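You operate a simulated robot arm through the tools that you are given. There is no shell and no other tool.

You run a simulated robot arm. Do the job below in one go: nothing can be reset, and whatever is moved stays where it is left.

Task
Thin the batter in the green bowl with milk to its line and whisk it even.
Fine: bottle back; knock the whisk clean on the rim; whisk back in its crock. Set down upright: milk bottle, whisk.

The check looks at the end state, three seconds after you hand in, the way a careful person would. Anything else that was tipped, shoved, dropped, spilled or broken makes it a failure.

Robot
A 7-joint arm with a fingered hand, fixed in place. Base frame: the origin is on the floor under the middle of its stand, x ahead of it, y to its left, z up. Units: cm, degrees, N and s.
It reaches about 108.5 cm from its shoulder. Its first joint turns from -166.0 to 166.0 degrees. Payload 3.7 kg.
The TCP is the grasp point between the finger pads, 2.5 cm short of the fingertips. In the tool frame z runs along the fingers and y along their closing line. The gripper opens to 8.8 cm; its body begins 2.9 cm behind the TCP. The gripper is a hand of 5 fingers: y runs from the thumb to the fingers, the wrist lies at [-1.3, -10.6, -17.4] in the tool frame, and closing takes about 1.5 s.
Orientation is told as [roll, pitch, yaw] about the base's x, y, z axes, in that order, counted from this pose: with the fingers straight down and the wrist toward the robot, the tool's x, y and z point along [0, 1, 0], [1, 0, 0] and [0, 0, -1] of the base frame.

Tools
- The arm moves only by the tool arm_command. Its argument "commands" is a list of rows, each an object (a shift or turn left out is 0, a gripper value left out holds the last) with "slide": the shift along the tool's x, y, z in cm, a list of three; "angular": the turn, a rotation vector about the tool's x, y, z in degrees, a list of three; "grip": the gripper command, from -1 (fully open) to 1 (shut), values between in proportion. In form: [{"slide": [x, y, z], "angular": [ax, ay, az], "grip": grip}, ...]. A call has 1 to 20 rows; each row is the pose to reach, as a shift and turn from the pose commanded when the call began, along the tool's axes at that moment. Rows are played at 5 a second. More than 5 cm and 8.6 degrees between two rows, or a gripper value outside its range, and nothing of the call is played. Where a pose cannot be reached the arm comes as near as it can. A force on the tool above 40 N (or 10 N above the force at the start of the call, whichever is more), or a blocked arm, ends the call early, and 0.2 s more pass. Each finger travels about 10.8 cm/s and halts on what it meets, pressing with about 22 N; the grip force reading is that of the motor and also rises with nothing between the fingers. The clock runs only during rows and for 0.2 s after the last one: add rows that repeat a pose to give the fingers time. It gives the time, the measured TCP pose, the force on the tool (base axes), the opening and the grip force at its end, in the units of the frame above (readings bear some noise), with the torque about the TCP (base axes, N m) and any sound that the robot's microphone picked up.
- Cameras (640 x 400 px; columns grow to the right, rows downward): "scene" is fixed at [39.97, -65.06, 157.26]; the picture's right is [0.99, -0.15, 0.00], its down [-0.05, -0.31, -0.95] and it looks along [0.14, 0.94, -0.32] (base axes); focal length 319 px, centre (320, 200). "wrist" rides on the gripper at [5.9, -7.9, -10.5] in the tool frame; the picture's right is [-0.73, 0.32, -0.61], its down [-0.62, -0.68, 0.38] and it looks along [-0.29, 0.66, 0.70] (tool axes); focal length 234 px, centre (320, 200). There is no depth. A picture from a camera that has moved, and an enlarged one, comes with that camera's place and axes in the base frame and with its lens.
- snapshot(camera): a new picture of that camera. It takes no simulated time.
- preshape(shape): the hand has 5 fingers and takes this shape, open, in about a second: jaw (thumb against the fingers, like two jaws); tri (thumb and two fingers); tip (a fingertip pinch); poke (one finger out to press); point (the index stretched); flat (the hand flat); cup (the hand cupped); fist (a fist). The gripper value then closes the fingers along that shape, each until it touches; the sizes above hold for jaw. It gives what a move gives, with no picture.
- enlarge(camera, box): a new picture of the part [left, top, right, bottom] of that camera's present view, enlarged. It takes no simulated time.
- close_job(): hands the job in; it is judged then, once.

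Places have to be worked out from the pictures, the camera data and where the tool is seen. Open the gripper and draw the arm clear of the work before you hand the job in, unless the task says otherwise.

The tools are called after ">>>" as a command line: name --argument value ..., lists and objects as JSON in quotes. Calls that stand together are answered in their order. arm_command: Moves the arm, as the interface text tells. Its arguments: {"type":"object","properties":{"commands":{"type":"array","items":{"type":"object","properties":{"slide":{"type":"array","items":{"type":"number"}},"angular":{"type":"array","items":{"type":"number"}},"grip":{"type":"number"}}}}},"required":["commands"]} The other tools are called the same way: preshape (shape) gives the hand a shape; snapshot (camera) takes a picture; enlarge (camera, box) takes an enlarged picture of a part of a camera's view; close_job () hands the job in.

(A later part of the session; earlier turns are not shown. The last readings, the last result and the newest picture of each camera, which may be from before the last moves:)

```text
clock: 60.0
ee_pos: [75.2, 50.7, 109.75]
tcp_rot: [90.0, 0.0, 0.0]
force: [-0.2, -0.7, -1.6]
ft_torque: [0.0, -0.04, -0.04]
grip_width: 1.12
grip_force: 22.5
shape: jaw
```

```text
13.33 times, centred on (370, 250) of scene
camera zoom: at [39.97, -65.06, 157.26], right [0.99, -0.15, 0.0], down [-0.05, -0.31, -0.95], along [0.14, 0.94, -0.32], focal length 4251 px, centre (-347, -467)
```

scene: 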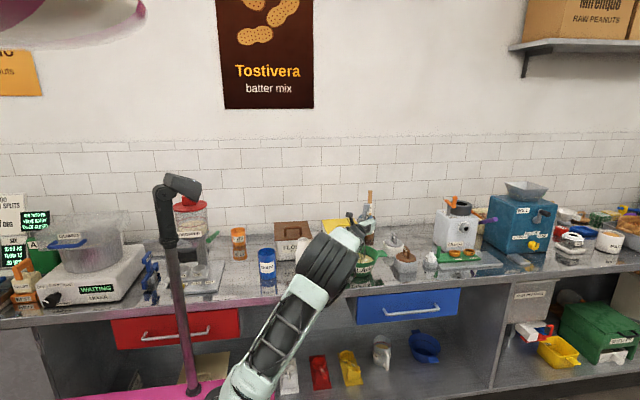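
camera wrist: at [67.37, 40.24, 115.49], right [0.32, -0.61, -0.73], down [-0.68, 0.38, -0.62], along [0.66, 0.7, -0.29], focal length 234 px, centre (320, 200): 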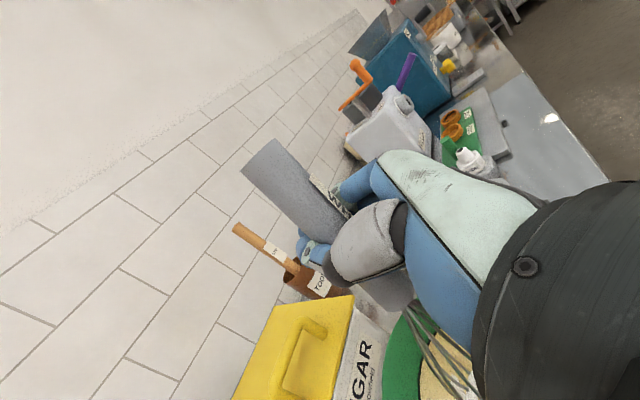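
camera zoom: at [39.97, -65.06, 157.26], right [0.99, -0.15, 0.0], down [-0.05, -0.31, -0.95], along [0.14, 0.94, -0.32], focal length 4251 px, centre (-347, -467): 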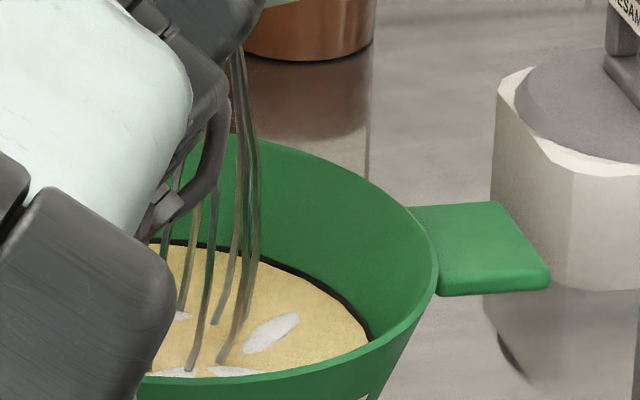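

The wires enter the batter near the bowl's centre, with good clearance to the walls. I dip 0.6 cm deeper and stir two slow circles of up to 3 cm radius, ending at the centre.

>>> arm_command --commands '[{"slide": [-0.6, 1.21, 0.88]}, {"slide": [-0.6, 0.77, 2.2]}, {"slide": [-0.6, -0.93, 2.6]}, {"slide": [-0.6, -2.43, 1.6]}, {"slide": [-0.6, -3, 0]}, {"slide": [-0.6, -2.43, -1.76]}, {"slide": [-0.6, -0.93, -2.85]}, {"slide": [-0.6, 0.93, -2.85]}, {"slide": [-0.6, 2.43, -1.76]}, {"slide": [-0.6, 3, 0]}, {"slide": [-0.6, 2.43, 1.6]}, {"slide": [-0.6, 0.93, 2.6]}, {"slide": [-0.6, -0.93, 2.6]}, {"slide": [-0.6, -2.43, 1.6]}, {"slide": [-0.6, -3, 0]}, {"slide": [-0.6, -2.43, -1.76]}, {"slide": [-0.6, -0.93, -2.85]}, {"slide": [-0.6, 0.93, -2.85]}, {"slide": [-0.6, 1, -1.2]}, {"slide": [-0.6, 0, 0]}]'

>>> enlarge --camera "scene" --box '[335, 230, 390, 290]'

>>> enlarge --camera "scene" --box '[355, 235, 385, 265]'

```text
clock: 64.2
ee_pos: [75.31, 50.77, 109.14]
tcp_rot: [90.1, 0.0, -0.1]
force: [0.1, 0.1, -0.9]
ft_torque: [-0.01, -0.03, 0.04]
grip_width: 1.12
grip_force: 21.9
shape: jaw
```

```text
6.67 times, centred on (362, 260) of scene
camera zoom: at [39.97, -65.06, 157.26], right [0.99, -0.15, 0.0], down [-0.05, -0.31, -0.95], along [0.14, 0.94, -0.32], focal length 2126 px, centre (37, -200)
```

zoom: 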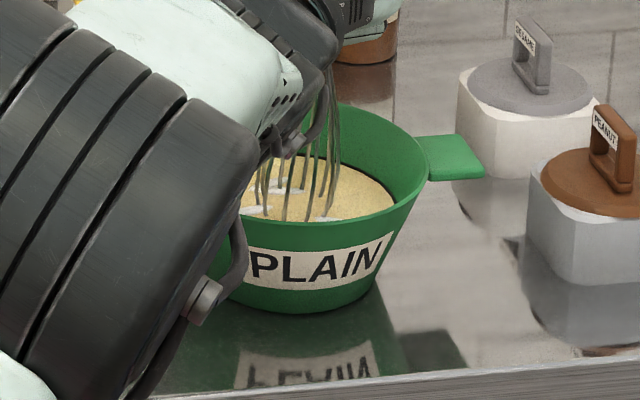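

```text
13.33 times, centred on (370, 250) of scene
camera zoom: at [39.97, -65.06, 157.26], right [0.99, -0.15, 0.0], down [-0.05, -0.31, -0.95], along [0.14, 0.94, -0.32], focal length 4251 px, centre (-347, -467)
```

zoom: 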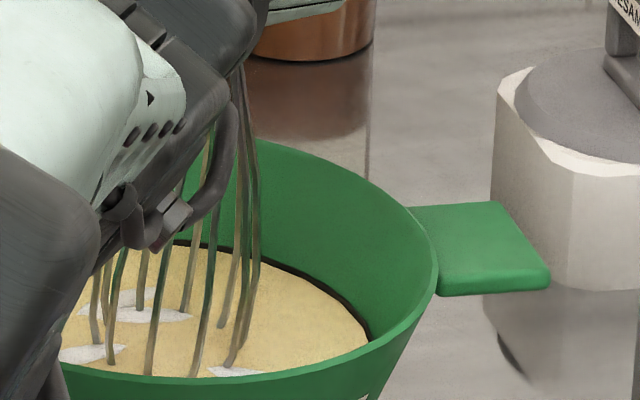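

The white streaks have started to fade and the bowl hasn't moved. I keep stirring with circles now centred better, at radius 3.2 cm.

>>> arm_command --commands '[{"slide": [0, 1.5, 0.8]}, {"slide": [0, 1, 2.4]}, {"slide": [0, -0.99, 2.7]}, {"slide": [0, -2.59, 1.5]}, {"slide": [0, -3.2, -0.4]}, {"slide": [0, -2.59, -2.28]}, {"slide": [0, -0.99, -3.4]}, {"slide": [0, 0.99, -3.4]}, {"slide": [0, 2.59, -2.28]}, {"slide": [0, 3.2, -0.4]}, {"slide": [0, 2.59, 1.5]}, {"slide": [0, 0.99, 2.7]}, {"slide": [0, -0.99, 2.7]}, {"slide": [0, -2.59, 1.5]}, {"slide": [0, -3.2, -0.4]}, {"slide": [0, -2.59, -2.28]}, {"slide": [0, -0.99, -3.4]}, {"slide": [0, 0.99, -3.4]}, {"slide": [0, 1.2, -1.8]}, {"slide": [0, 0, -0.4]}]'

>>> enlarge --camera "scene" --box '[335, 230, 390, 290]'

>>> enlarge --camera "scene" --box '[355, 235, 385, 265]'

```text
clock: 68.4
ee_pos: [75.48, 50.18, 108.98]
tcp_rot: [90.0, -0.1, 0.0]
force: [-0.4, -0.1, 0.3]
ft_torque: [0.0, 0.0, 0.0]
grip_width: 1.08
grip_force: 21.8
shape: jaw
```

```text
6.67 times, centred on (362, 260) of scene
camera zoom: at [39.97, -65.06, 157.26], right [0.99, -0.15, 0.0], down [-0.05, -0.31, -0.95], along [0.14, 0.94, -0.32], focal length 2126 px, centre (37, -200)
```

zoom: 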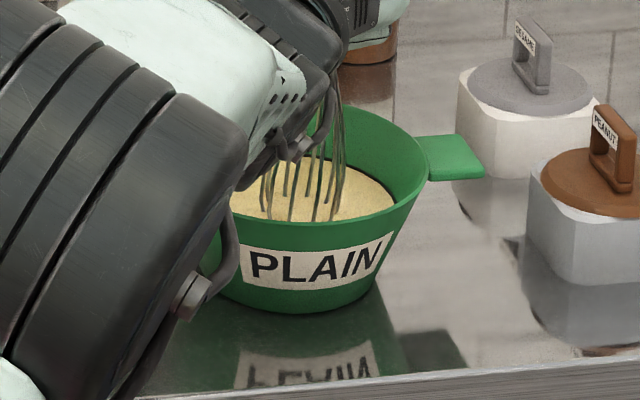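

```text
13.33 times, centred on (370, 250) of scene
camera zoom: at [39.97, -65.06, 157.26], right [0.99, -0.15, 0.0], down [-0.05, -0.31, -0.95], along [0.14, 0.94, -0.32], focal length 4251 px, centre (-347, -467)
```

zoom: 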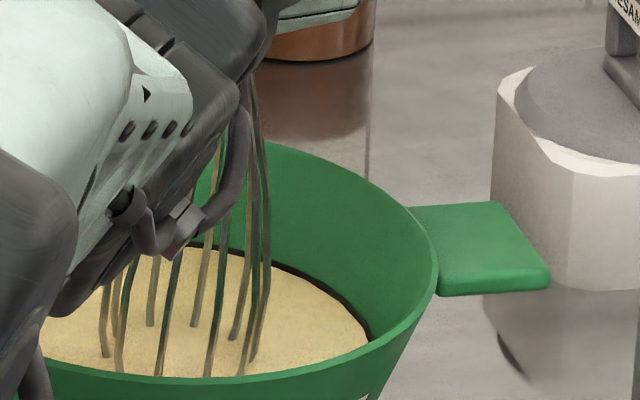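

The streaks are gone from view. I stir two more rounds the other way with varied radii to make sure it's even throughout.

>>> arm_command --commands '[{"slide": [0, 1.5, -0.9]}, {"slide": [0, 0.9, -2.6]}, {"slide": [0, -0.99, -3]}, {"slide": [0, -2.59, -1.9]}, {"slide": [0, -3.2, 0]}, {"slide": [0, -2.59, 1.9]}, {"slide": [0, -0.99, 3]}, {"slide": [0, 0.99, 3]}, {"slide": [0, 2.59, 1.9]}, {"slide": [0, 3.2, 0]}, {"slide": [0, 2.4, -1.7]}, {"slide": [0, 0.8, -2.5]}, {"slide": [0, -0.8, -2.2]}, {"slide": [0, -1.8, -1.2]}, {"slide": [0, -2, 0]}, {"slide": [0, -1.5, 1.2]}, {"slide": [0, 0, 1.8]}, {"slide": [0, 1.4, 1.2]}, {"slide": [0, 1, 0]}, {"slide": [0, 0, 0]}]'

>>> arm_command --commands '[{"slide": [0, 1.5, 0.9]}, {"slide": [0, 0.9, 2.6]}, {"slide": [0, -0.99, 3]}, {"slide": [0, -2.59, 1.9]}, {"slide": [0, -3.2, 0]}, {"slide": [0, -2.59, -1.9]}, {"slide": [0, -0.99, -3]}, {"slide": [0, 0.99, -3]}, {"slide": [0, 2.59, -1.9]}, {"slide": [0, 3.2, 0]}, {"slide": [0, 2.59, 1.9]}, {"slide": [0, 0.99, 3]}, {"slide": [0, -0.99, 3]}, {"slide": [0, -2.59, 1.9]}, {"slide": [0, -3.2, 0]}, {"slide": [0, -2.59, -1.9]}, {"slide": [0, -0.99, -3]}, {"slide": [0, 0.99, -2.6]}, {"slide": [0, 1.2, -1.2]}, {"slide": [0, 0, 0]}]'

>>> enlarge --camera "scene" --box '[335, 230, 390, 290]'

>>> enlarge --camera "scene" --box '[355, 235, 385, 265]'

```text
clock: 72.6
ee_pos: [75.32, 50.33, 109.1]
tcp_rot: [90.0, 0.0, 0.0]
force: [-0.7, 0.4, -0.3]
ft_torque: [-0.01, 0.02, -0.02]
grip_width: 1.05
grip_force: 22.1
shape: jaw
```

```text
clock: 76.8
ee_pos: [75.28, 50.2, 109.16]
tcp_rot: [90.0, 0.0, 0.1]
force: [-0.4, -0.2, 0.1]
ft_torque: [-0.03, 0.01, -0.02]
grip_width: 1.08
grip_force: 22.0
shape: jaw
```

```text
6.67 times, centred on (362, 260) of scene
camera zoom: at [39.97, -65.06, 157.26], right [0.99, -0.15, 0.0], down [-0.05, -0.31, -0.95], along [0.14, 0.94, -0.32], focal length 2126 px, centre (37, -200)
```

zoom: 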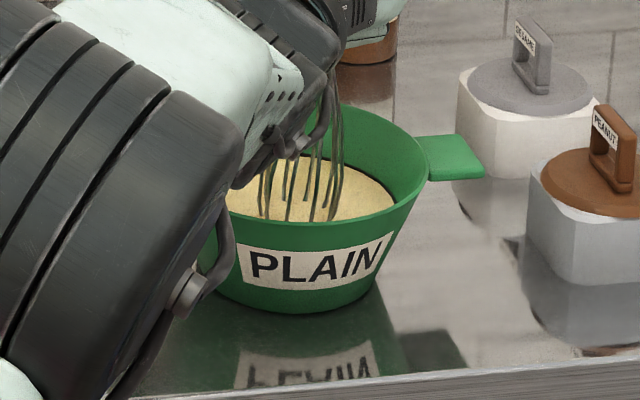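

```text
13.33 times, centred on (370, 250) of scene
camera zoom: at [39.97, -65.06, 157.26], right [0.99, -0.15, 0.0], down [-0.05, -0.31, -0.95], along [0.14, 0.94, -0.32], focal length 4251 px, centre (-347, -467)
```

zoom: 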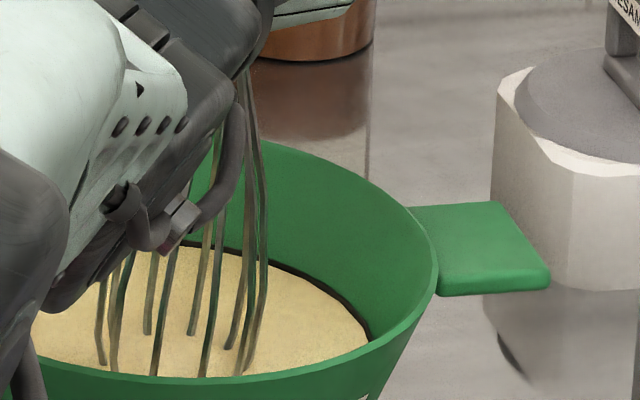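

The batter looks even and the bowl is in place. I raise the whisk so its tip is about 2 cm above the surface but still inside the bowl, and look at it.

>>> arm_command --commands '[{"slide": [0.8, 0, 0]}, {"slide": [1.6, 0, 0]}, {"slide": [2.4, 0, 0]}, {"slide": [3.2, 0, 0]}, {"slide": [4, 0, 0]}, {"slide": [4, 0, 0]}]'

>>> enlarge --camera "scene" --box '[335, 215, 390, 275]'

>>> enlarge --camera "scene" --box '[350, 232, 385, 265]'

>>> snapshot --camera "wrist"

```text
clock: 78.2
ee_pos: [75.26, 50.26, 113.11]
tcp_rot: [90.1, 0.0, 0.0]
force: [-0.3, 0.0, -1.0]
ft_torque: [0.01, -0.02, -0.02]
grip_width: 1.07
grip_force: 22.0
shape: jaw
```

```text
6.67 times, centred on (362, 245) of scene
camera zoom: at [39.97, -65.06, 157.26], right [0.99, -0.15, 0.0], down [-0.05, -0.31, -0.95], along [0.14, 0.94, -0.32], focal length 2126 px, centre (37, -100)
```

zoom: 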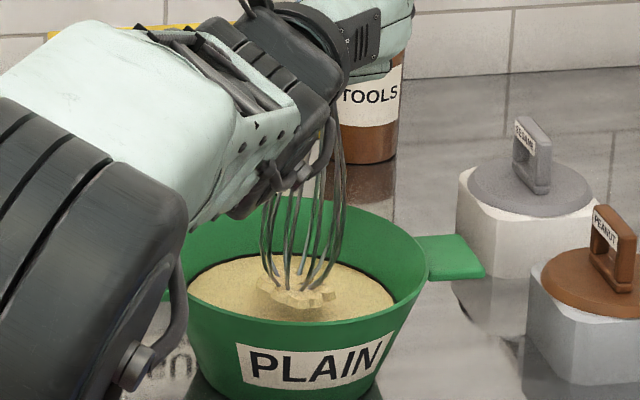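

```text
12.12 times, centred on (368, 248) of scene
camera zoom: at [39.97, -65.06, 157.26], right [0.99, -0.15, 0.0], down [-0.05, -0.31, -0.95], along [0.14, 0.94, -0.32], focal length 3864 px, centre (-256, -388)
```

zoom: 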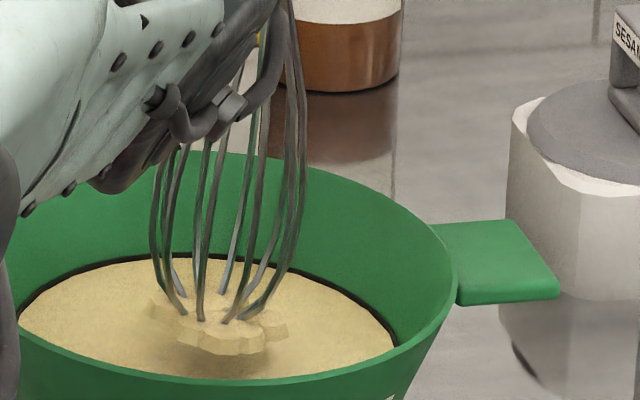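

```text
taken
camera wrist: at [67.43, 39.87, 118.92], right [0.32, -0.61, -0.73], down [-0.68, 0.38, -0.62], along [0.66, 0.7, -0.29], focal length 234 px, centre (320, 200)
```

wrist: 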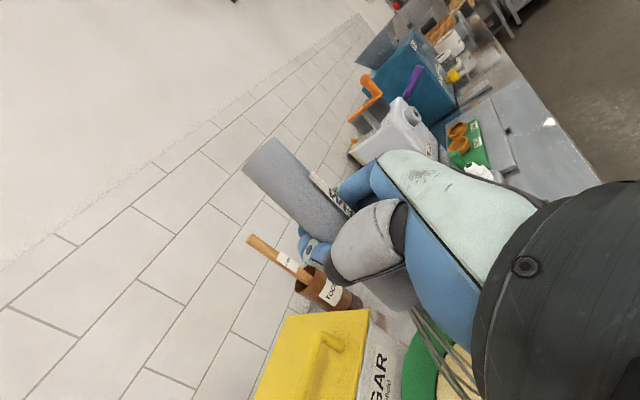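

A clump of batter clings to the wires at the tip. I move slowly toward the right rim to find where the wires touch it, watching the force.

>>> arm_command --commands '[{"slide": [0, 1.2, 0]}, {"slide": [0, 2.4, 0]}, {"slide": [0, 3.6, 0]}, {"slide": [0, 4.4, 0]}, {"slide": [0, 4.8, 0]}, {"slide": [0, 4.8, 0]}]'

>>> enlarge --camera "scene" --box '[350, 232, 385, 265]'

```text
clock: 79.6
ee_pos: [80.03, 50.4, 113.15]
tcp_rot: [90.0, 0.0, 0.0]
force: [-0.5, 0.5, -0.3]
ft_torque: [-0.01, 0.0, -0.01]
grip_width: 1.04
grip_force: 22.0
shape: jaw
```

```text
12.12 times, centred on (368, 248) of scene
camera zoom: at [39.97, -65.06, 157.26], right [0.99, -0.15, 0.0], down [-0.05, -0.31, -0.95], along [0.14, 0.94, -0.32], focal length 3864 px, centre (-256, -388)
```

zoom: 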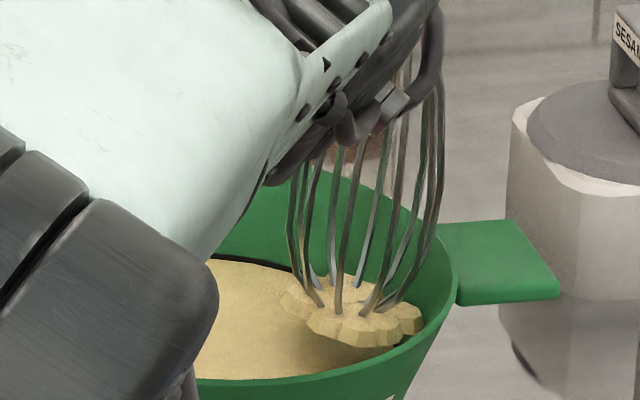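

No contact yet, and the wires are close to the rim. I advance in half-centimetre steps.

>>> arm_command --commands '[{"slide": [0, 0.3, 0]}, {"slide": [0, 0.6, 0]}, {"slide": [0, 0.6, 0]}]'

>>> enlarge --camera "scene" --box '[350, 232, 385, 265]'

```text
clock: 80.4
ee_pos: [80.79, 50.34, 113.02]
tcp_rot: [90.0, 0.1, 0.0]
force: [-0.4, -0.1, -0.7]
ft_torque: [0.03, -0.02, 0.04]
grip_width: 1.04
grip_force: 21.8
shape: jaw
```

```text
12.12 times, centred on (368, 248) of scene
camera zoom: at [39.97, -65.06, 157.26], right [0.99, -0.15, 0.0], down [-0.05, -0.31, -0.95], along [0.14, 0.94, -0.32], focal length 3864 px, centre (-256, -388)
```

zoom: 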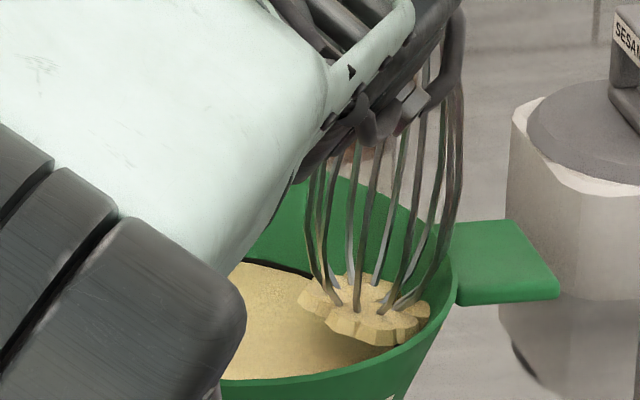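

About 1 cm remains between the wires and the rim. I advance another 0.6 cm.

>>> arm_command --commands '[{"slide": [0, 0.3, 0]}, {"slide": [0, 0.6, 0]}, {"slide": [0, 0.6, 0]}]'

>>> enlarge --camera "scene" --box '[350, 232, 385, 265]'

```text
clock: 81.2
ee_pos: [81.21, 50.36, 113.18]
tcp_rot: [90.0, 0.0, -0.1]
force: [0.8, -0.1, -0.1]
ft_torque: [0.0, -0.01, 0.0]
grip_width: 1.04
grip_force: 21.9
shape: jaw
```

```text
12.12 times, centred on (368, 248) of scene
camera zoom: at [39.97, -65.06, 157.26], right [0.99, -0.15, 0.0], down [-0.05, -0.31, -0.95], along [0.14, 0.94, -0.32], focal length 3864 px, centre (-256, -388)
```

zoom: 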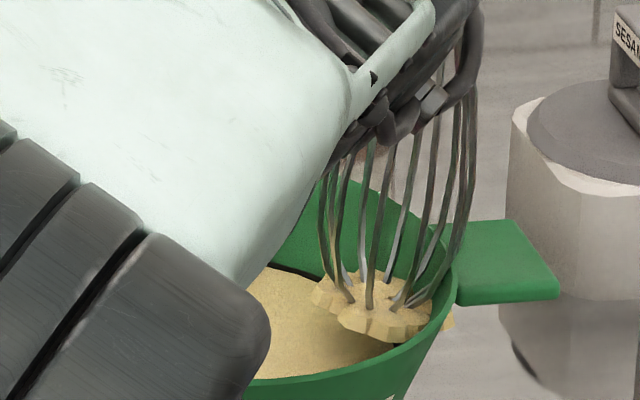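

The wires are nearly at the rim (the clump passes visually through the wall). I go 0.4 cm more and watch the torque for the touch.

>>> arm_command --commands '[{"slide": [0, 0.2, 0]}, {"slide": [0, 0.4, 0]}, {"slide": [0, 0.4, 0]}]'

>>> enlarge --camera "scene" --box '[350, 232, 385, 265]'

```text
clock: 82.0
ee_pos: [81.68, 50.35, 113.18]
tcp_rot: [90.1, 0.0, 0.0]
force: [0.0, 0.5, -1.1]
ft_torque: [-0.01, 0.03, -0.01]
grip_width: 1.06
grip_force: 22.4
shape: jaw
```

```text
12.12 times, centred on (368, 248) of scene
camera zoom: at [39.97, -65.06, 157.26], right [0.99, -0.15, 0.0], down [-0.05, -0.31, -0.95], along [0.14, 0.94, -0.32], focal length 3864 px, centre (-256, -388)
```

zoom: 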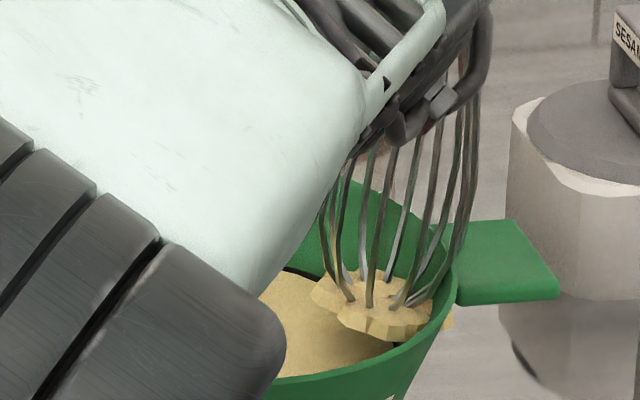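

The wires now rest against the rim: the whisk stopped in the picture while the hand moved on, and the bowl stayed put. I back off and give three light quick knocks against the rim.

>>> arm_command --commands '[{"slide": [0, -1, 0]}, {"slide": [0, -2, 0]}, {"slide": [0, -0.1, 0]}, {"slide": [0, -2, 0]}, {"slide": [0, -2, 0]}, {"slide": [0, -0.1, 0]}, {"slide": [0, -2, 0]}, {"slide": [0, -2, 0]}, {"slide": [0, -0.1, 0]}, {"slide": [0, -2, 0]}, {"slide": [0, -2, 0]}]'

>>> enlarge --camera "scene" --box '[350, 232, 385, 265]'

>>> enlarge --camera "scene" --box '[325, 200, 405, 290]'

```text
clock: 84.4
ee_pos: [79.59, 50.34, 113.24]
tcp_rot: [90.0, 0.0, -0.1]
force: [-1.2, 0.0, -0.2]
ft_torque: [0.0, 0.0, 0.05]
grip_width: 1.01
grip_force: 22.1
shape: jaw
```

```text
12.12 times, centred on (368, 248) of scene
camera zoom: at [39.97, -65.06, 157.26], right [0.99, -0.15, 0.0], down [-0.05, -0.31, -0.95], along [0.14, 0.94, -0.32], focal length 3864 px, centre (-256, -388)
```

zoom: 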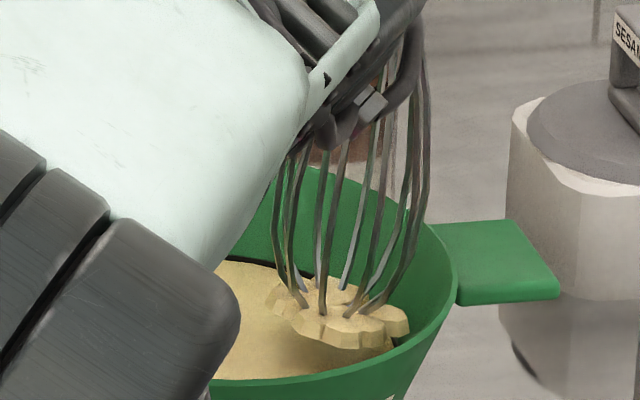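

```text
4.44 times, centred on (365, 245) of scene
camera zoom: at [39.97, -65.06, 157.26], right [0.99, -0.15, 0.0], down [-0.05, -0.31, -0.95], along [0.14, 0.94, -0.32], focal length 1417 px, centre (120, 0)
```

zoom: 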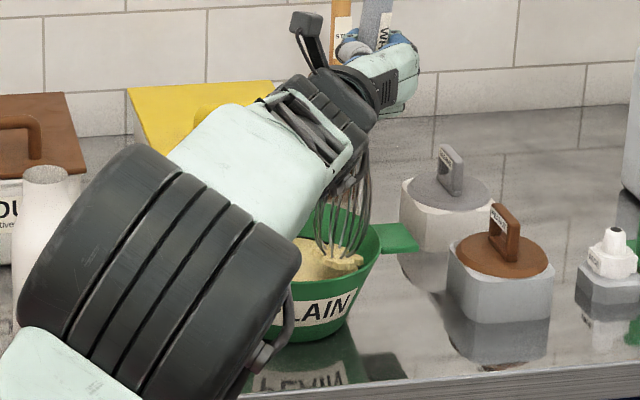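

The clump looks unchanged and no knock was heard, so those taps were too light. I try one firmer single knock, going slightly past the touch point, and back.

>>> arm_command --commands '[{"slide": [0, -0.5, 0]}, {"slide": [0, 2.3, 0]}, {"slide": [0, -0.5, 0]}, {"slide": [0, -0.5, 0]}]'

>>> enlarge --camera "scene" --box '[350, 232, 385, 265]'

```text
clock: 85.4
ee_pos: [79.17, 50.26, 113.15]
tcp_rot: [90.0, -0.1, 0.0]
force: [0.3, -0.5, -0.2]
ft_torque: [-0.01, 0.01, -0.01]
grip_width: 1.05
grip_force: 22.3
shape: jaw
```

```text
12.12 times, centred on (368, 248) of scene
camera zoom: at [39.97, -65.06, 157.26], right [0.99, -0.15, 0.0], down [-0.05, -0.31, -0.95], along [0.14, 0.94, -0.32], focal length 3864 px, centre (-256, -388)
```

zoom: 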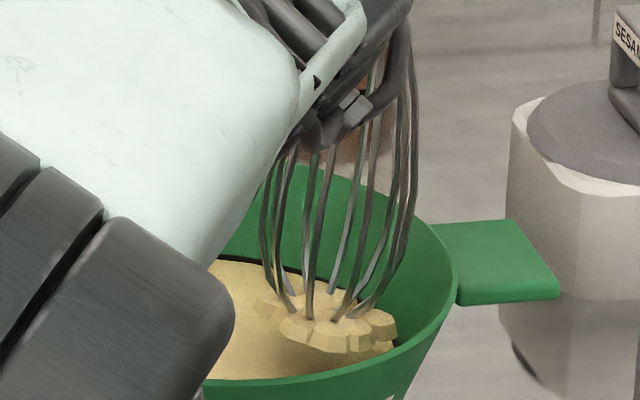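

Still no knock registered, and the bowl is in place. I repeat with the hand held one extra row at the end of the stroke so the whisk really meets the rim.

>>> arm_command --commands '[{"slide": [0, 0.4, 0]}, {"slide": [0, 3.0, 0]}, {"slide": [0, 3.0, 0]}]'

>>> enlarge --camera "scene" --box '[350, 232, 385, 265]'

```text
clock: 86.2
ee_pos: [82.02, 50.33, 113.12]
tcp_rot: [90.0, 0.0, 0.0]
force: [-0.3, -0.2, -1.6]
ft_torque: [0.0, 0.06, -0.02]
grip_width: 1.01
grip_force: 21.6
shape: jaw
```

```text
12.12 times, centred on (368, 248) of scene
camera zoom: at [39.97, -65.06, 157.26], right [0.99, -0.15, 0.0], down [-0.05, -0.31, -0.95], along [0.14, 0.94, -0.32], focal length 3864 px, centre (-256, -388)
```

zoom: 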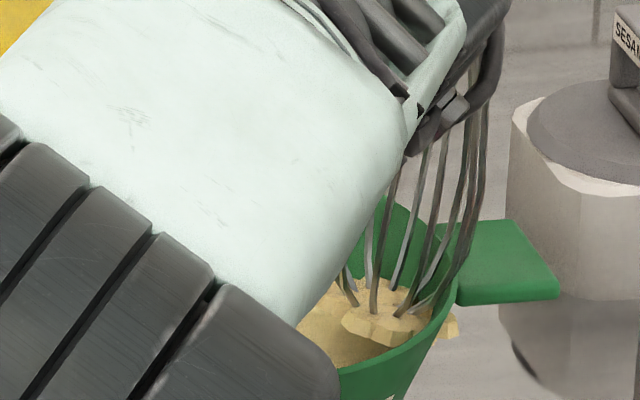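

The whisk seems to yield in the grip when it meets the rim. I look at how the handle sits in the hand.

>>> enlarge --camera "scene" --box '[345, 190, 400, 270]'

>>> snapshot --camera "wrist"

```text
5.00 times, centred on (372, 230) of scene
camera zoom: at [39.97, -65.06, 157.26], right [0.99, -0.15, 0.0], down [-0.05, -0.31, -0.95], along [0.14, 0.94, -0.32], focal length 1594 px, centre (58, 50)
```

zoom: 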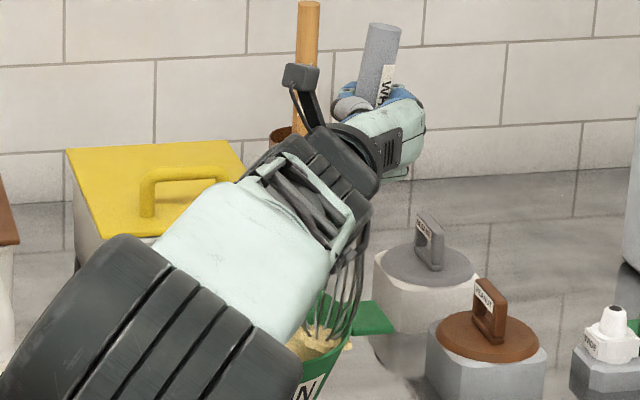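

```text
taken
camera wrist: at [74.24, 39.81, 118.84], right [0.32, -0.61, -0.73], down [-0.68, 0.38, -0.62], along [0.66, 0.7, -0.29], focal length 234 px, centre (320, 200)
```

wrist: 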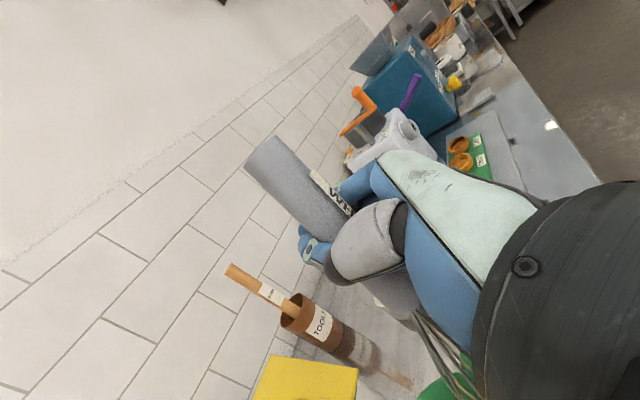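

The handle now leans about 8° in the grip, so the slow pushes just pivoted it. A real knock needs speed, so I swing across the bowl and knock quickly on the left rim, which should also bring the lean back.

>>> arm_command --commands '[{"slide": [0, -2, 0]}, {"slide": [0, -4, 0]}, {"slide": [0, -6, 0]}, {"slide": [0, -7.5, 0]}, {"slide": [0, -7.5, 0]}, {"slide": [0, -12.4, 0]}, {"slide": [0, -8.5, 0]}, {"slide": [0, -8.5, 0]}]'

>>> enlarge --camera "scene" --box '[325, 200, 405, 290]'

>>> enlarge --camera "scene" --box '[350, 232, 385, 265]'

```text
clock: 88.0
ee_pos: [73.76, 50.22, 113.23]
tcp_rot: [90.1, 0.0, 0.0]
force: [0.2, 0.4, -0.6]
ft_torque: [0.01, -0.03, 0.05]
grip_width: 1.02
grip_force: 22.1
shape: jaw
```

```text
4.44 times, centred on (365, 245) of scene
camera zoom: at [39.97, -65.06, 157.26], right [0.99, -0.15, 0.0], down [-0.05, -0.31, -0.95], along [0.14, 0.94, -0.32], focal length 1417 px, centre (120, 0)
```

zoom: 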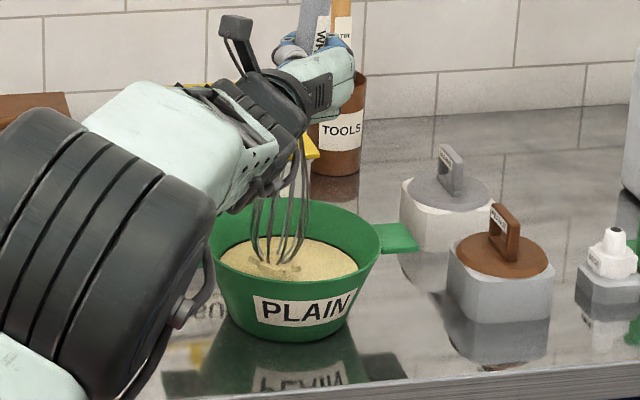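

```text
12.12 times, centred on (368, 248) of scene
camera zoom: at [39.97, -65.06, 157.26], right [0.99, -0.15, 0.0], down [-0.05, -0.31, -0.95], along [0.14, 0.94, -0.32], focal length 3864 px, centre (-256, -388)
```

zoom: 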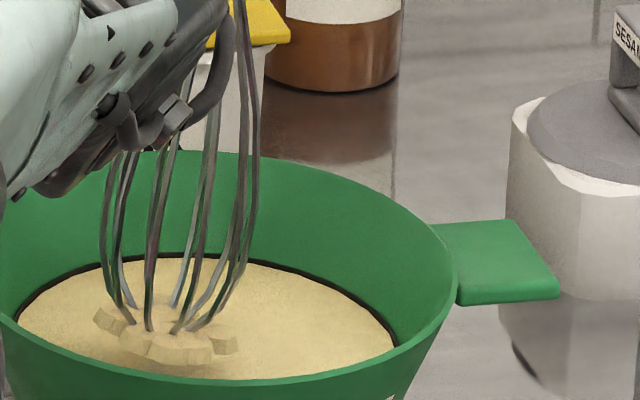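

The whisk's lean came back, so it did touch, but the clump still clings and there was no sound. I knock faster: a full-speed swing across the bowl into the left rim.

>>> arm_command --commands '[{"slide": [0, 2.5, 0]}, {"slide": [0, 5, 0]}, {"slide": [0, 5, 0]}, {"slide": [0, 0.3, 0]}, {"slide": [0, -4.5, 0]}, {"slide": [0, 0, 0]}, {"slide": [0, 0, 0]}]'

>>> enlarge --camera "scene" --box '[350, 232, 385, 265]'

>>> enlarge --camera "scene" --box '[325, 200, 405, 290]'

```text
clock: 89.6
ee_pos: [73.5, 50.13, 113.15]
tcp_rot: [89.9, 0.0, 0.0]
force: [-0.2, 0.0, -1.1]
ft_torque: [0.01, 0.01, 0.02]
grip_width: 1.02
grip_force: 21.6
shape: jaw
```

```text
12.12 times, centred on (368, 248) of scene
camera zoom: at [39.97, -65.06, 157.26], right [0.99, -0.15, 0.0], down [-0.05, -0.31, -0.95], along [0.14, 0.94, -0.32], focal length 3864 px, centre (-256, -388)
```

zoom: 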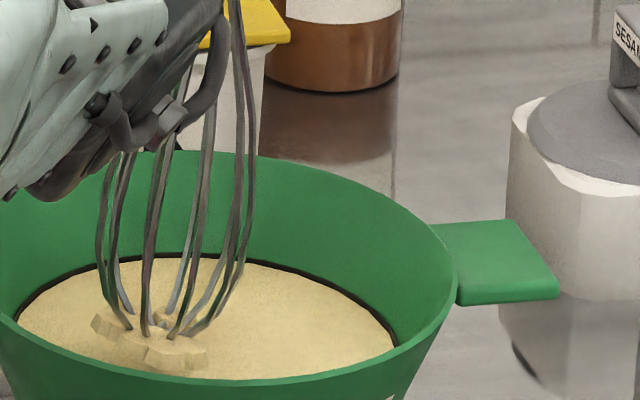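

```text
4.44 times, centred on (365, 245) of scene
camera zoom: at [39.97, -65.06, 157.26], right [0.99, -0.15, 0.0], down [-0.05, -0.31, -0.95], along [0.14, 0.94, -0.32], focal length 1417 px, centre (120, 0)
```

zoom: 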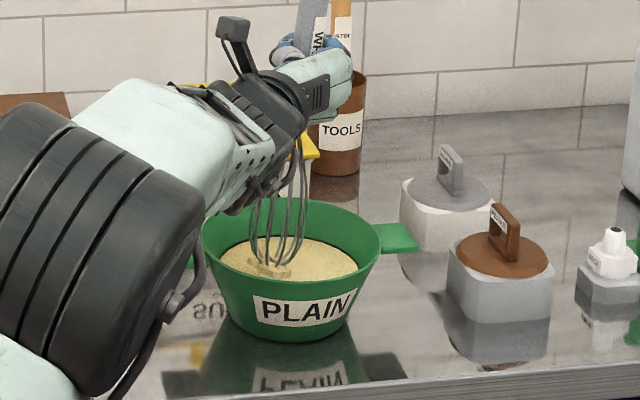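

That fast knock worked: the clump has lost a lobe and the bowl hasn't moved. I repeat fast knocks, once on the left rim and once on the right.

>>> arm_command --commands '[{"slide": [0, 2.5, 0]}, {"slide": [0, 5, 0]}, {"slide": [0, 5, 0]}, {"slide": [0, 0.1, 0]}, {"slide": [0, -4.8, 0]}, {"slide": [0, -1.6, 0]}, {"slide": [0, -1.6, 0]}, {"slide": [0, 3.3, 0]}, {"slide": [0, 8.2, 0]}, {"slide": [0, 3.5, 0]}, {"slide": [0, 0.5, 0]}, {"slide": [0, 0, 0]}, {"slide": [0, 0, 0]}]'

>>> enlarge --camera "scene" --box '[350, 232, 385, 265]'

>>> enlarge --camera "scene" --box '[325, 200, 405, 290]'

```text
clock: 92.4
ee_pos: [73.68, 50.42, 112.94]
tcp_rot: [90.0, 0.1, 0.0]
force: [0.3, 0.2, -0.6]
ft_torque: [0.01, -0.01, -0.03]
grip_width: 1.0
grip_force: 22.3
shape: jaw
```

```text
12.12 times, centred on (368, 248) of scene
camera zoom: at [39.97, -65.06, 157.26], right [0.99, -0.15, 0.0], down [-0.05, -0.31, -0.95], along [0.14, 0.94, -0.32], focal length 3864 px, centre (-256, -388)
```

zoom: 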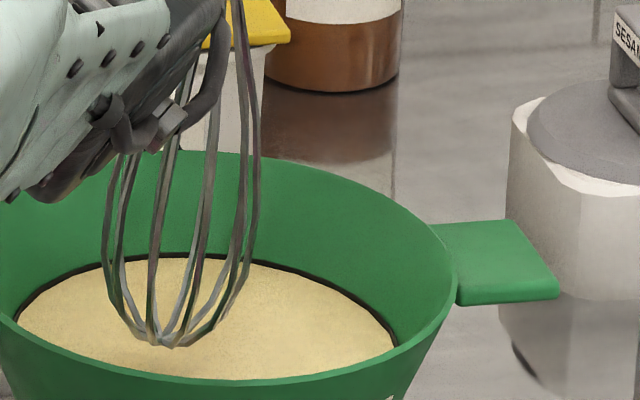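

```text
4.44 times, centred on (365, 245) of scene
camera zoom: at [39.97, -65.06, 157.26], right [0.99, -0.15, 0.0], down [-0.05, -0.31, -0.95], along [0.14, 0.94, -0.32], focal length 1417 px, centre (120, 0)
```

zoom: 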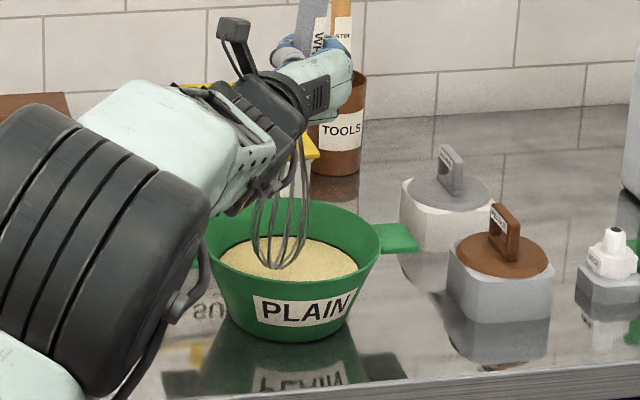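

The wires look clean now, the batter is even and the bowl hasn't moved. I give one more light pair of knocks for certainty, then check.

>>> arm_command --commands '[{"slide": [0, 2.5, 0]}, {"slide": [0, 5, 0]}, {"slide": [0, 5, 0]}, {"slide": [0, 0.1, 0]}, {"slide": [0, -4.8, 0]}, {"slide": [0, -1.6, 0]}, {"slide": [0, -1.6, 0]}, {"slide": [0, 3.3, 0]}, {"slide": [0, 8, 0]}, {"slide": [0, 3.5, 0]}, {"slide": [0, 0.5, 0]}, {"slide": [0, 0, 0]}, {"slide": [0, 0, 0]}]'

>>> enlarge --camera "scene" --box '[325, 200, 405, 290]'

>>> enlarge --camera "scene" --box '[350, 232, 385, 265]'

```text
clock: 95.2
ee_pos: [73.51, 50.16, 112.96]
tcp_rot: [89.9, 0.0, 0.0]
force: [-1.4, -0.5, -0.2]
ft_torque: [0.0, -0.01, -0.01]
grip_width: 0.98
grip_force: 22.0
shape: jaw
```

```text
4.44 times, centred on (365, 245) of scene
camera zoom: at [39.97, -65.06, 157.26], right [0.99, -0.15, 0.0], down [-0.05, -0.31, -0.95], along [0.14, 0.94, -0.32], focal length 1417 px, centre (120, 0)
```

zoom: 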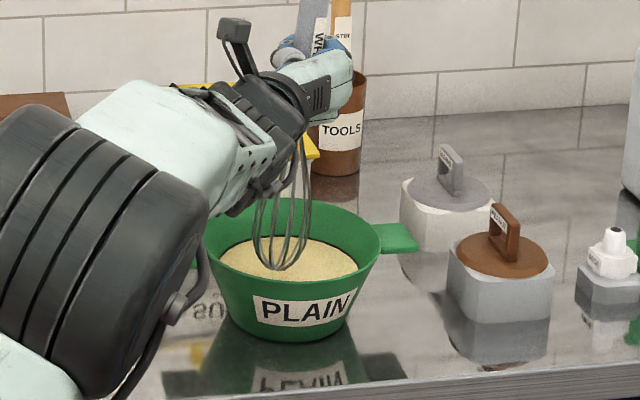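

```text
12.12 times, centred on (368, 248) of scene
camera zoom: at [39.97, -65.06, 157.26], right [0.99, -0.15, 0.0], down [-0.05, -0.31, -0.95], along [0.14, 0.94, -0.32], focal length 3864 px, centre (-256, -388)
```

zoom: 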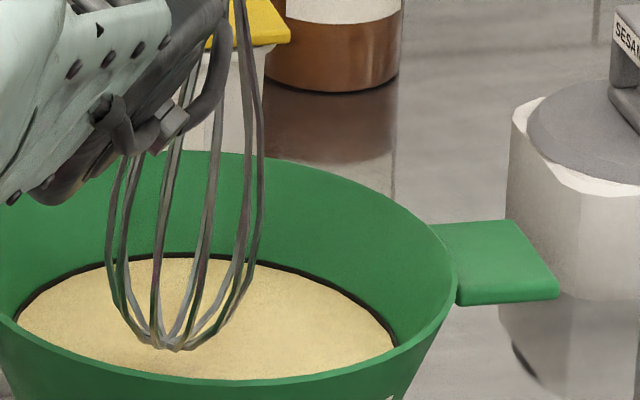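

The whisk is clean, the batter is even and at the line. I lift the whisk well clear and look at how it hangs in the hand.

>>> arm_command --commands '[{"slide": [2, 0, 0]}, {"slide": [4, 0, 0]}, {"slide": [7, 0, 0]}, {"slide": [10, 0, 0]}, {"slide": [13, 0, 0]}, {"slide": [16, 0, 0]}, {"slide": [17, 0, 0]}, {"slide": [17, 0, 0]}, {"slide": [17, 0, 0]}]'

>>> enlarge --camera "scene" --box '[300, 160, 410, 290]'

>>> enlarge --camera "scene" --box '[342, 244, 376, 265]'

>>> snapshot --camera "wrist"

```text
clock: 97.2
ee_pos: [73.81, 50.34, 130.15]
tcp_rot: [90.0, 0.0, -0.1]
force: [-0.3, -0.4, 0.1]
ft_torque: [0.0, -0.02, 0.02]
grip_width: 1.01
grip_force: 21.7
shape: jaw
```

```text
3.08 times, centred on (355, 225) of scene
camera zoom: at [39.97, -65.06, 157.26], right [0.99, -0.15, 0.0], down [-0.05, -0.31, -0.95], along [0.14, 0.94, -0.32], focal length 981 px, centre (212, 123)
```

zoom: 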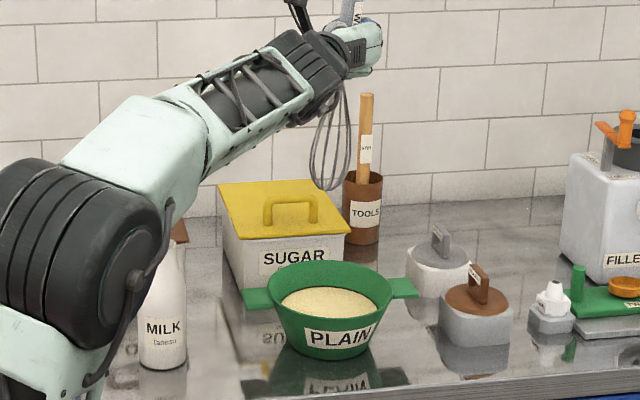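

```text
16.00 times, centred on (359, 254) of scene
camera zoom: at [39.97, -65.06, 157.26], right [0.99, -0.15, 0.0], down [-0.05, -0.31, -0.95], along [0.14, 0.94, -0.32], focal length 5101 px, centre (-304, -672)
```

zoom: 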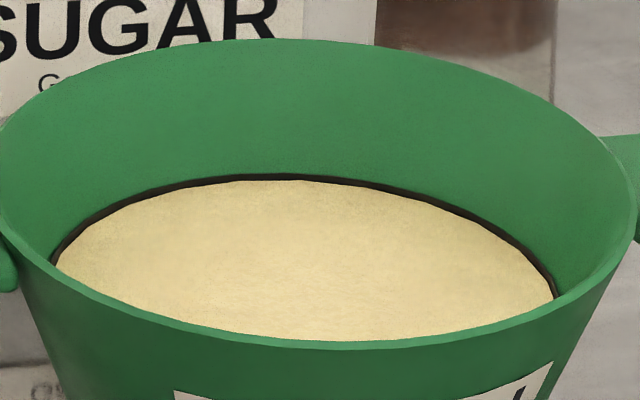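

```text
taken
camera wrist: at [65.96, 39.83, 135.81], right [0.32, -0.61, -0.73], down [-0.68, 0.38, -0.62], along [0.66, 0.7, -0.29], focal length 234 px, centre (320, 200)
```

wrist: 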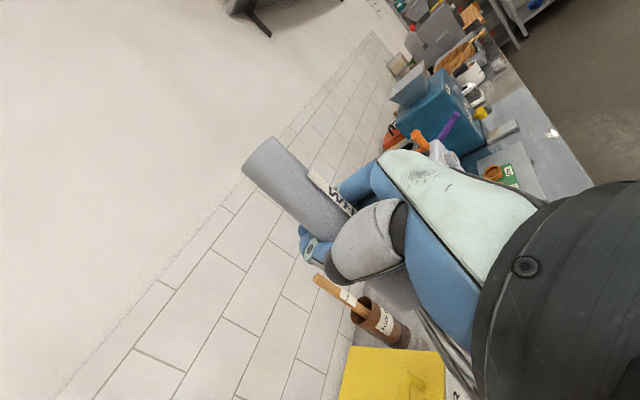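

The batter is even and sits right on the line, and the bowl is unmoved. I carry the whisk back left at this height, clearing the milk bottle by about 5 cm, and stop short of the crock.

>>> arm_command --commands '[{"slide": [0, -2, 0]}, {"slide": [0, -5, 0]}, {"slide": [0, -9, 0]}, {"slide": [0, -13, 0]}, {"slide": [0, -17, 0]}, {"slide": [0, -21, 0]}, {"slide": [0, -25, 0]}, {"slide": [0, -27.5, 0]}, {"slide": [0, -28.8, 0]}, {"slide": [0, -28.8, 0]}]'

>>> snapshot --camera "scene"

>>> enlarge --camera "scene" --box '[230, 155, 330, 295]'

>>> snapshot --camera "wrist"

```text
clock: 99.4
ee_pos: [44.92, 50.26, 130.09]
tcp_rot: [90.0, 0.0, 0.0]
force: [0.5, -0.5, -0.6]
ft_torque: [0.01, -0.02, 0.01]
grip_width: 1.0
grip_force: 21.6
shape: jaw
```

```text
taken
```

scene: 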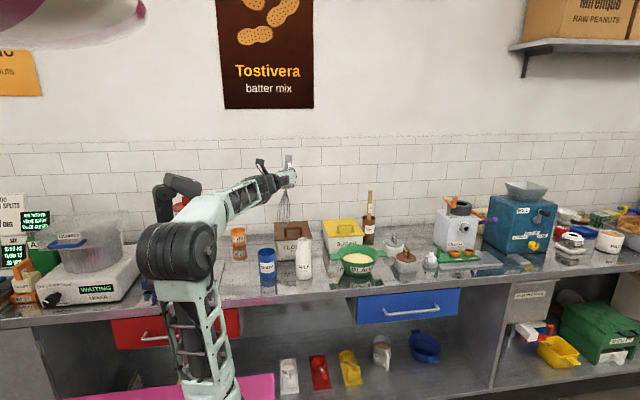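

```text
2.86 times, centred on (280, 225) of scene
camera zoom: at [39.97, -65.06, 157.26], right [0.99, -0.15, 0.0], down [-0.05, -0.31, -0.95], along [0.14, 0.94, -0.32], focal length 911 px, centre (434, 129)
```

zoom: 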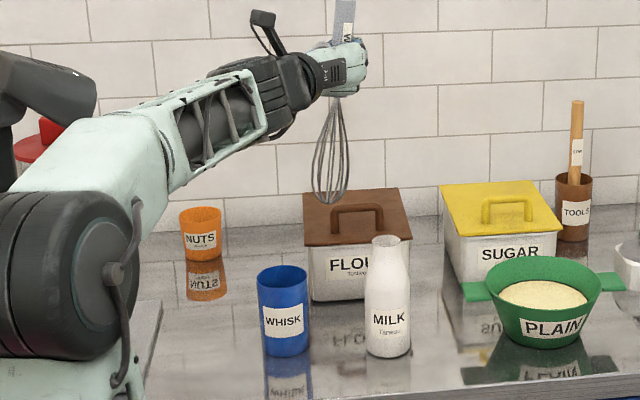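

```text
taken
camera wrist: at [37.01, 39.79, 135.83], right [0.32, -0.61, -0.73], down [-0.68, 0.38, -0.62], along [0.66, 0.7, -0.29], focal length 234 px, centre (320, 200)
```

wrist: 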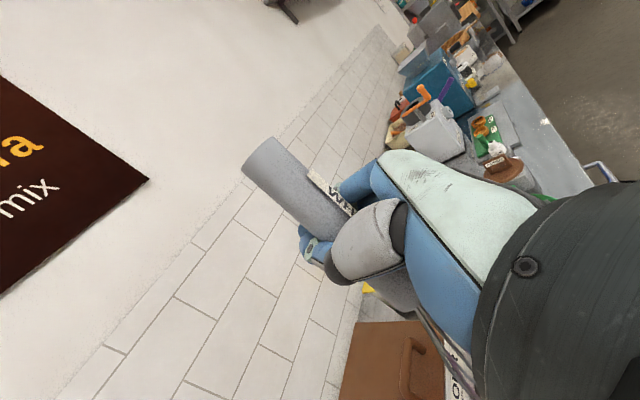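

I zoom in on the whisk to measure its lean before lining it up with the crock.

>>> enlarge --camera "scene" --box '[255, 145, 315, 235]'

>>> enlarge --camera "scene" --box '[240, 225, 320, 290]'

```text
4.44 times, centred on (285, 190) of scene
camera zoom: at [39.97, -65.06, 157.26], right [0.99, -0.15, 0.0], down [-0.05, -0.31, -0.95], along [0.14, 0.94, -0.32], focal length 1417 px, centre (476, 244)
```

zoom: 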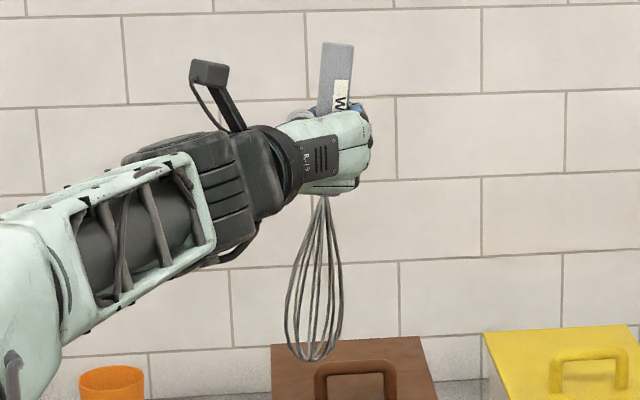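

```text
6.15 times, centred on (280, 258) of scene
camera zoom: at [39.97, -65.06, 157.26], right [0.99, -0.15, 0.0], down [-0.05, -0.31, -0.95], along [0.14, 0.94, -0.32], focal length 1962 px, centre (566, -154)
```

zoom: 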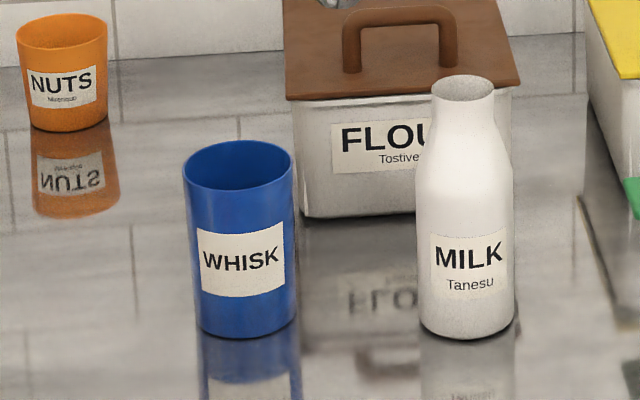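

The whisk leans 6.3° (top toward +x) and shows almost no lean in y. I turn the hand back 6.3° to make the whisk vertical, then measure it again.

>>> arm_command --commands '[{"angular": [0, 0, -2]}, {"angular": [0, 0, -4]}, {"angular": [0, 0, -6.3]}, {"angular": [0, 0, -6.3]}]'

>>> enlarge --camera "scene" --box '[255, 145, 315, 235]'

>>> snapshot --camera "wrist"

```text
clock: 100.4
ee_pos: [44.89, 50.29, 130.1]
tcp_rot: [90.0, -6.3, 0.0]
force: [0.0, 0.1, -0.2]
ft_torque: [0.01, -0.02, 0.01]
grip_width: 0.99
grip_force: 22.4
shape: jaw
```

```text
4.44 times, centred on (285, 190) of scene
camera zoom: at [39.97, -65.06, 157.26], right [0.99, -0.15, 0.0], down [-0.05, -0.31, -0.95], along [0.14, 0.94, -0.32], focal length 1417 px, centre (476, 244)
```

zoom: 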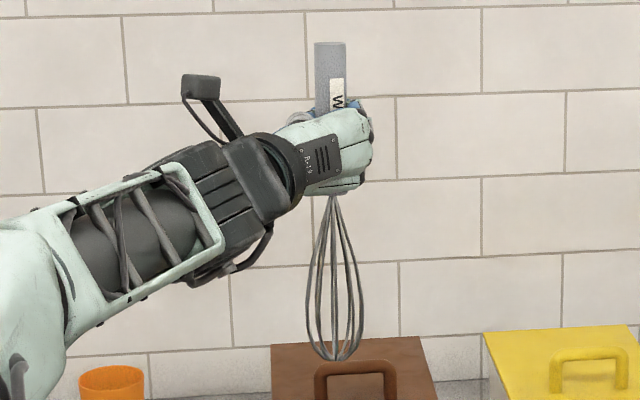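

```text
taken
camera wrist: at [36.4, 39.81, 134.96], right [0.4, -0.61, -0.69], down [-0.61, 0.38, -0.69], along [0.68, 0.7, -0.22], focal length 234 px, centre (320, 200)
```

wrist: 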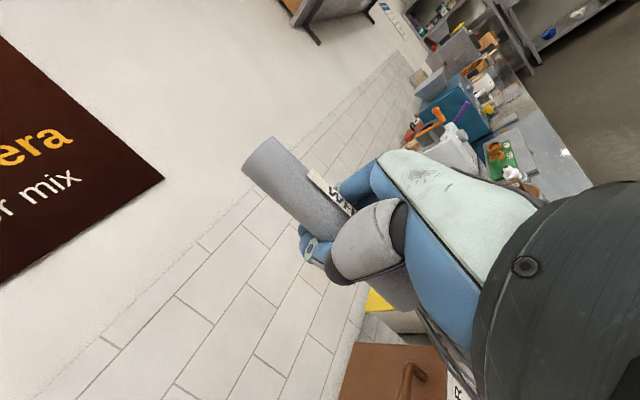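

The whisk now hangs vertically, with its axis at x = TCP + 0.2. I bring it above the crock, stopping with the tip about 2.4 cm above the crock's rim.

>>> arm_command --commands '[{"slide": [-0.8, -1.5, 0.2]}, {"slide": [-2, -3, 0.4]}, {"slide": [-3.3, -4.3, 0.6]}, {"slide": [-4.53, -5.42, 0.71]}, {"slide": [-5.6, -6.8, 1.1]}, {"slide": [-6.74, -8.18, 1.41]}, {"slide": [-7.2, -9.3, 1.41]}, {"slide": [-7.72, -10.3, 1.41]}, {"slide": [-7.72, -10.3, 1.41]}]'

>>> enlarge --camera "scene" --box '[230, 170, 310, 290]'

>>> enlarge --camera "scene" --box '[245, 220, 295, 265]'

>>> snapshot --camera "wrist"

```text
clock: 102.4
ee_pos: [35.51, 51.71, 121.25]
tcp_rot: [90.0, -6.4, 0.0]
force: [-0.3, 0.1, -0.3]
ft_torque: [0.01, 0.01, 0.02]
grip_width: 0.96
grip_force: 21.6
shape: jaw
```

```text
3.33 times, centred on (270, 230) of scene
camera zoom: at [39.97, -65.06, 157.26], right [0.99, -0.15, 0.0], down [-0.05, -0.31, -0.95], along [0.14, 0.94, -0.32], focal length 1063 px, centre (487, 100)
```

zoom: 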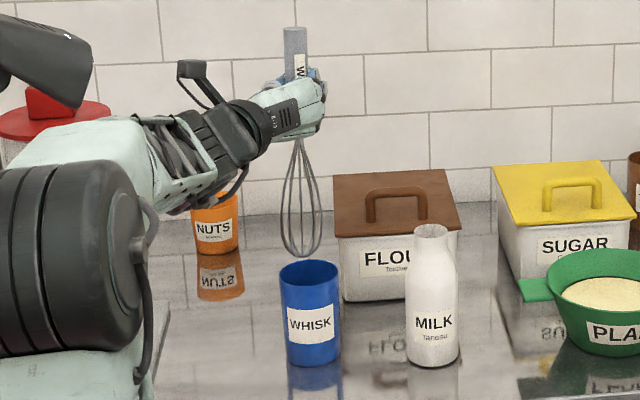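

```text
8.89 times, centred on (270, 242) of scene
camera zoom: at [39.97, -65.06, 157.26], right [0.99, -0.15, 0.0], down [-0.05, -0.31, -0.95], along [0.14, 0.94, -0.32], focal length 2834 px, centre (764, -178)
```

zoom: 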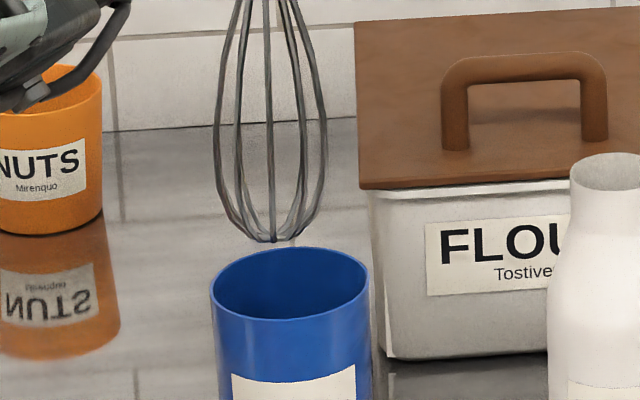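

```text
taken
camera wrist: at [27.06, 41.35, 126.09], right [0.4, -0.61, -0.69], down [-0.61, 0.38, -0.69], along [0.68, 0.7, -0.22], focal length 234 px, centre (320, 200)
```

wrist: 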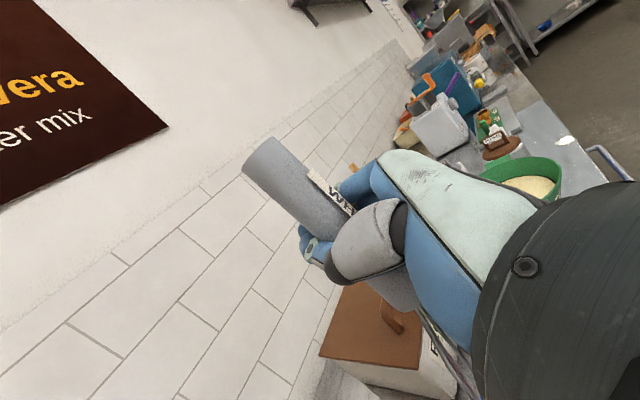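

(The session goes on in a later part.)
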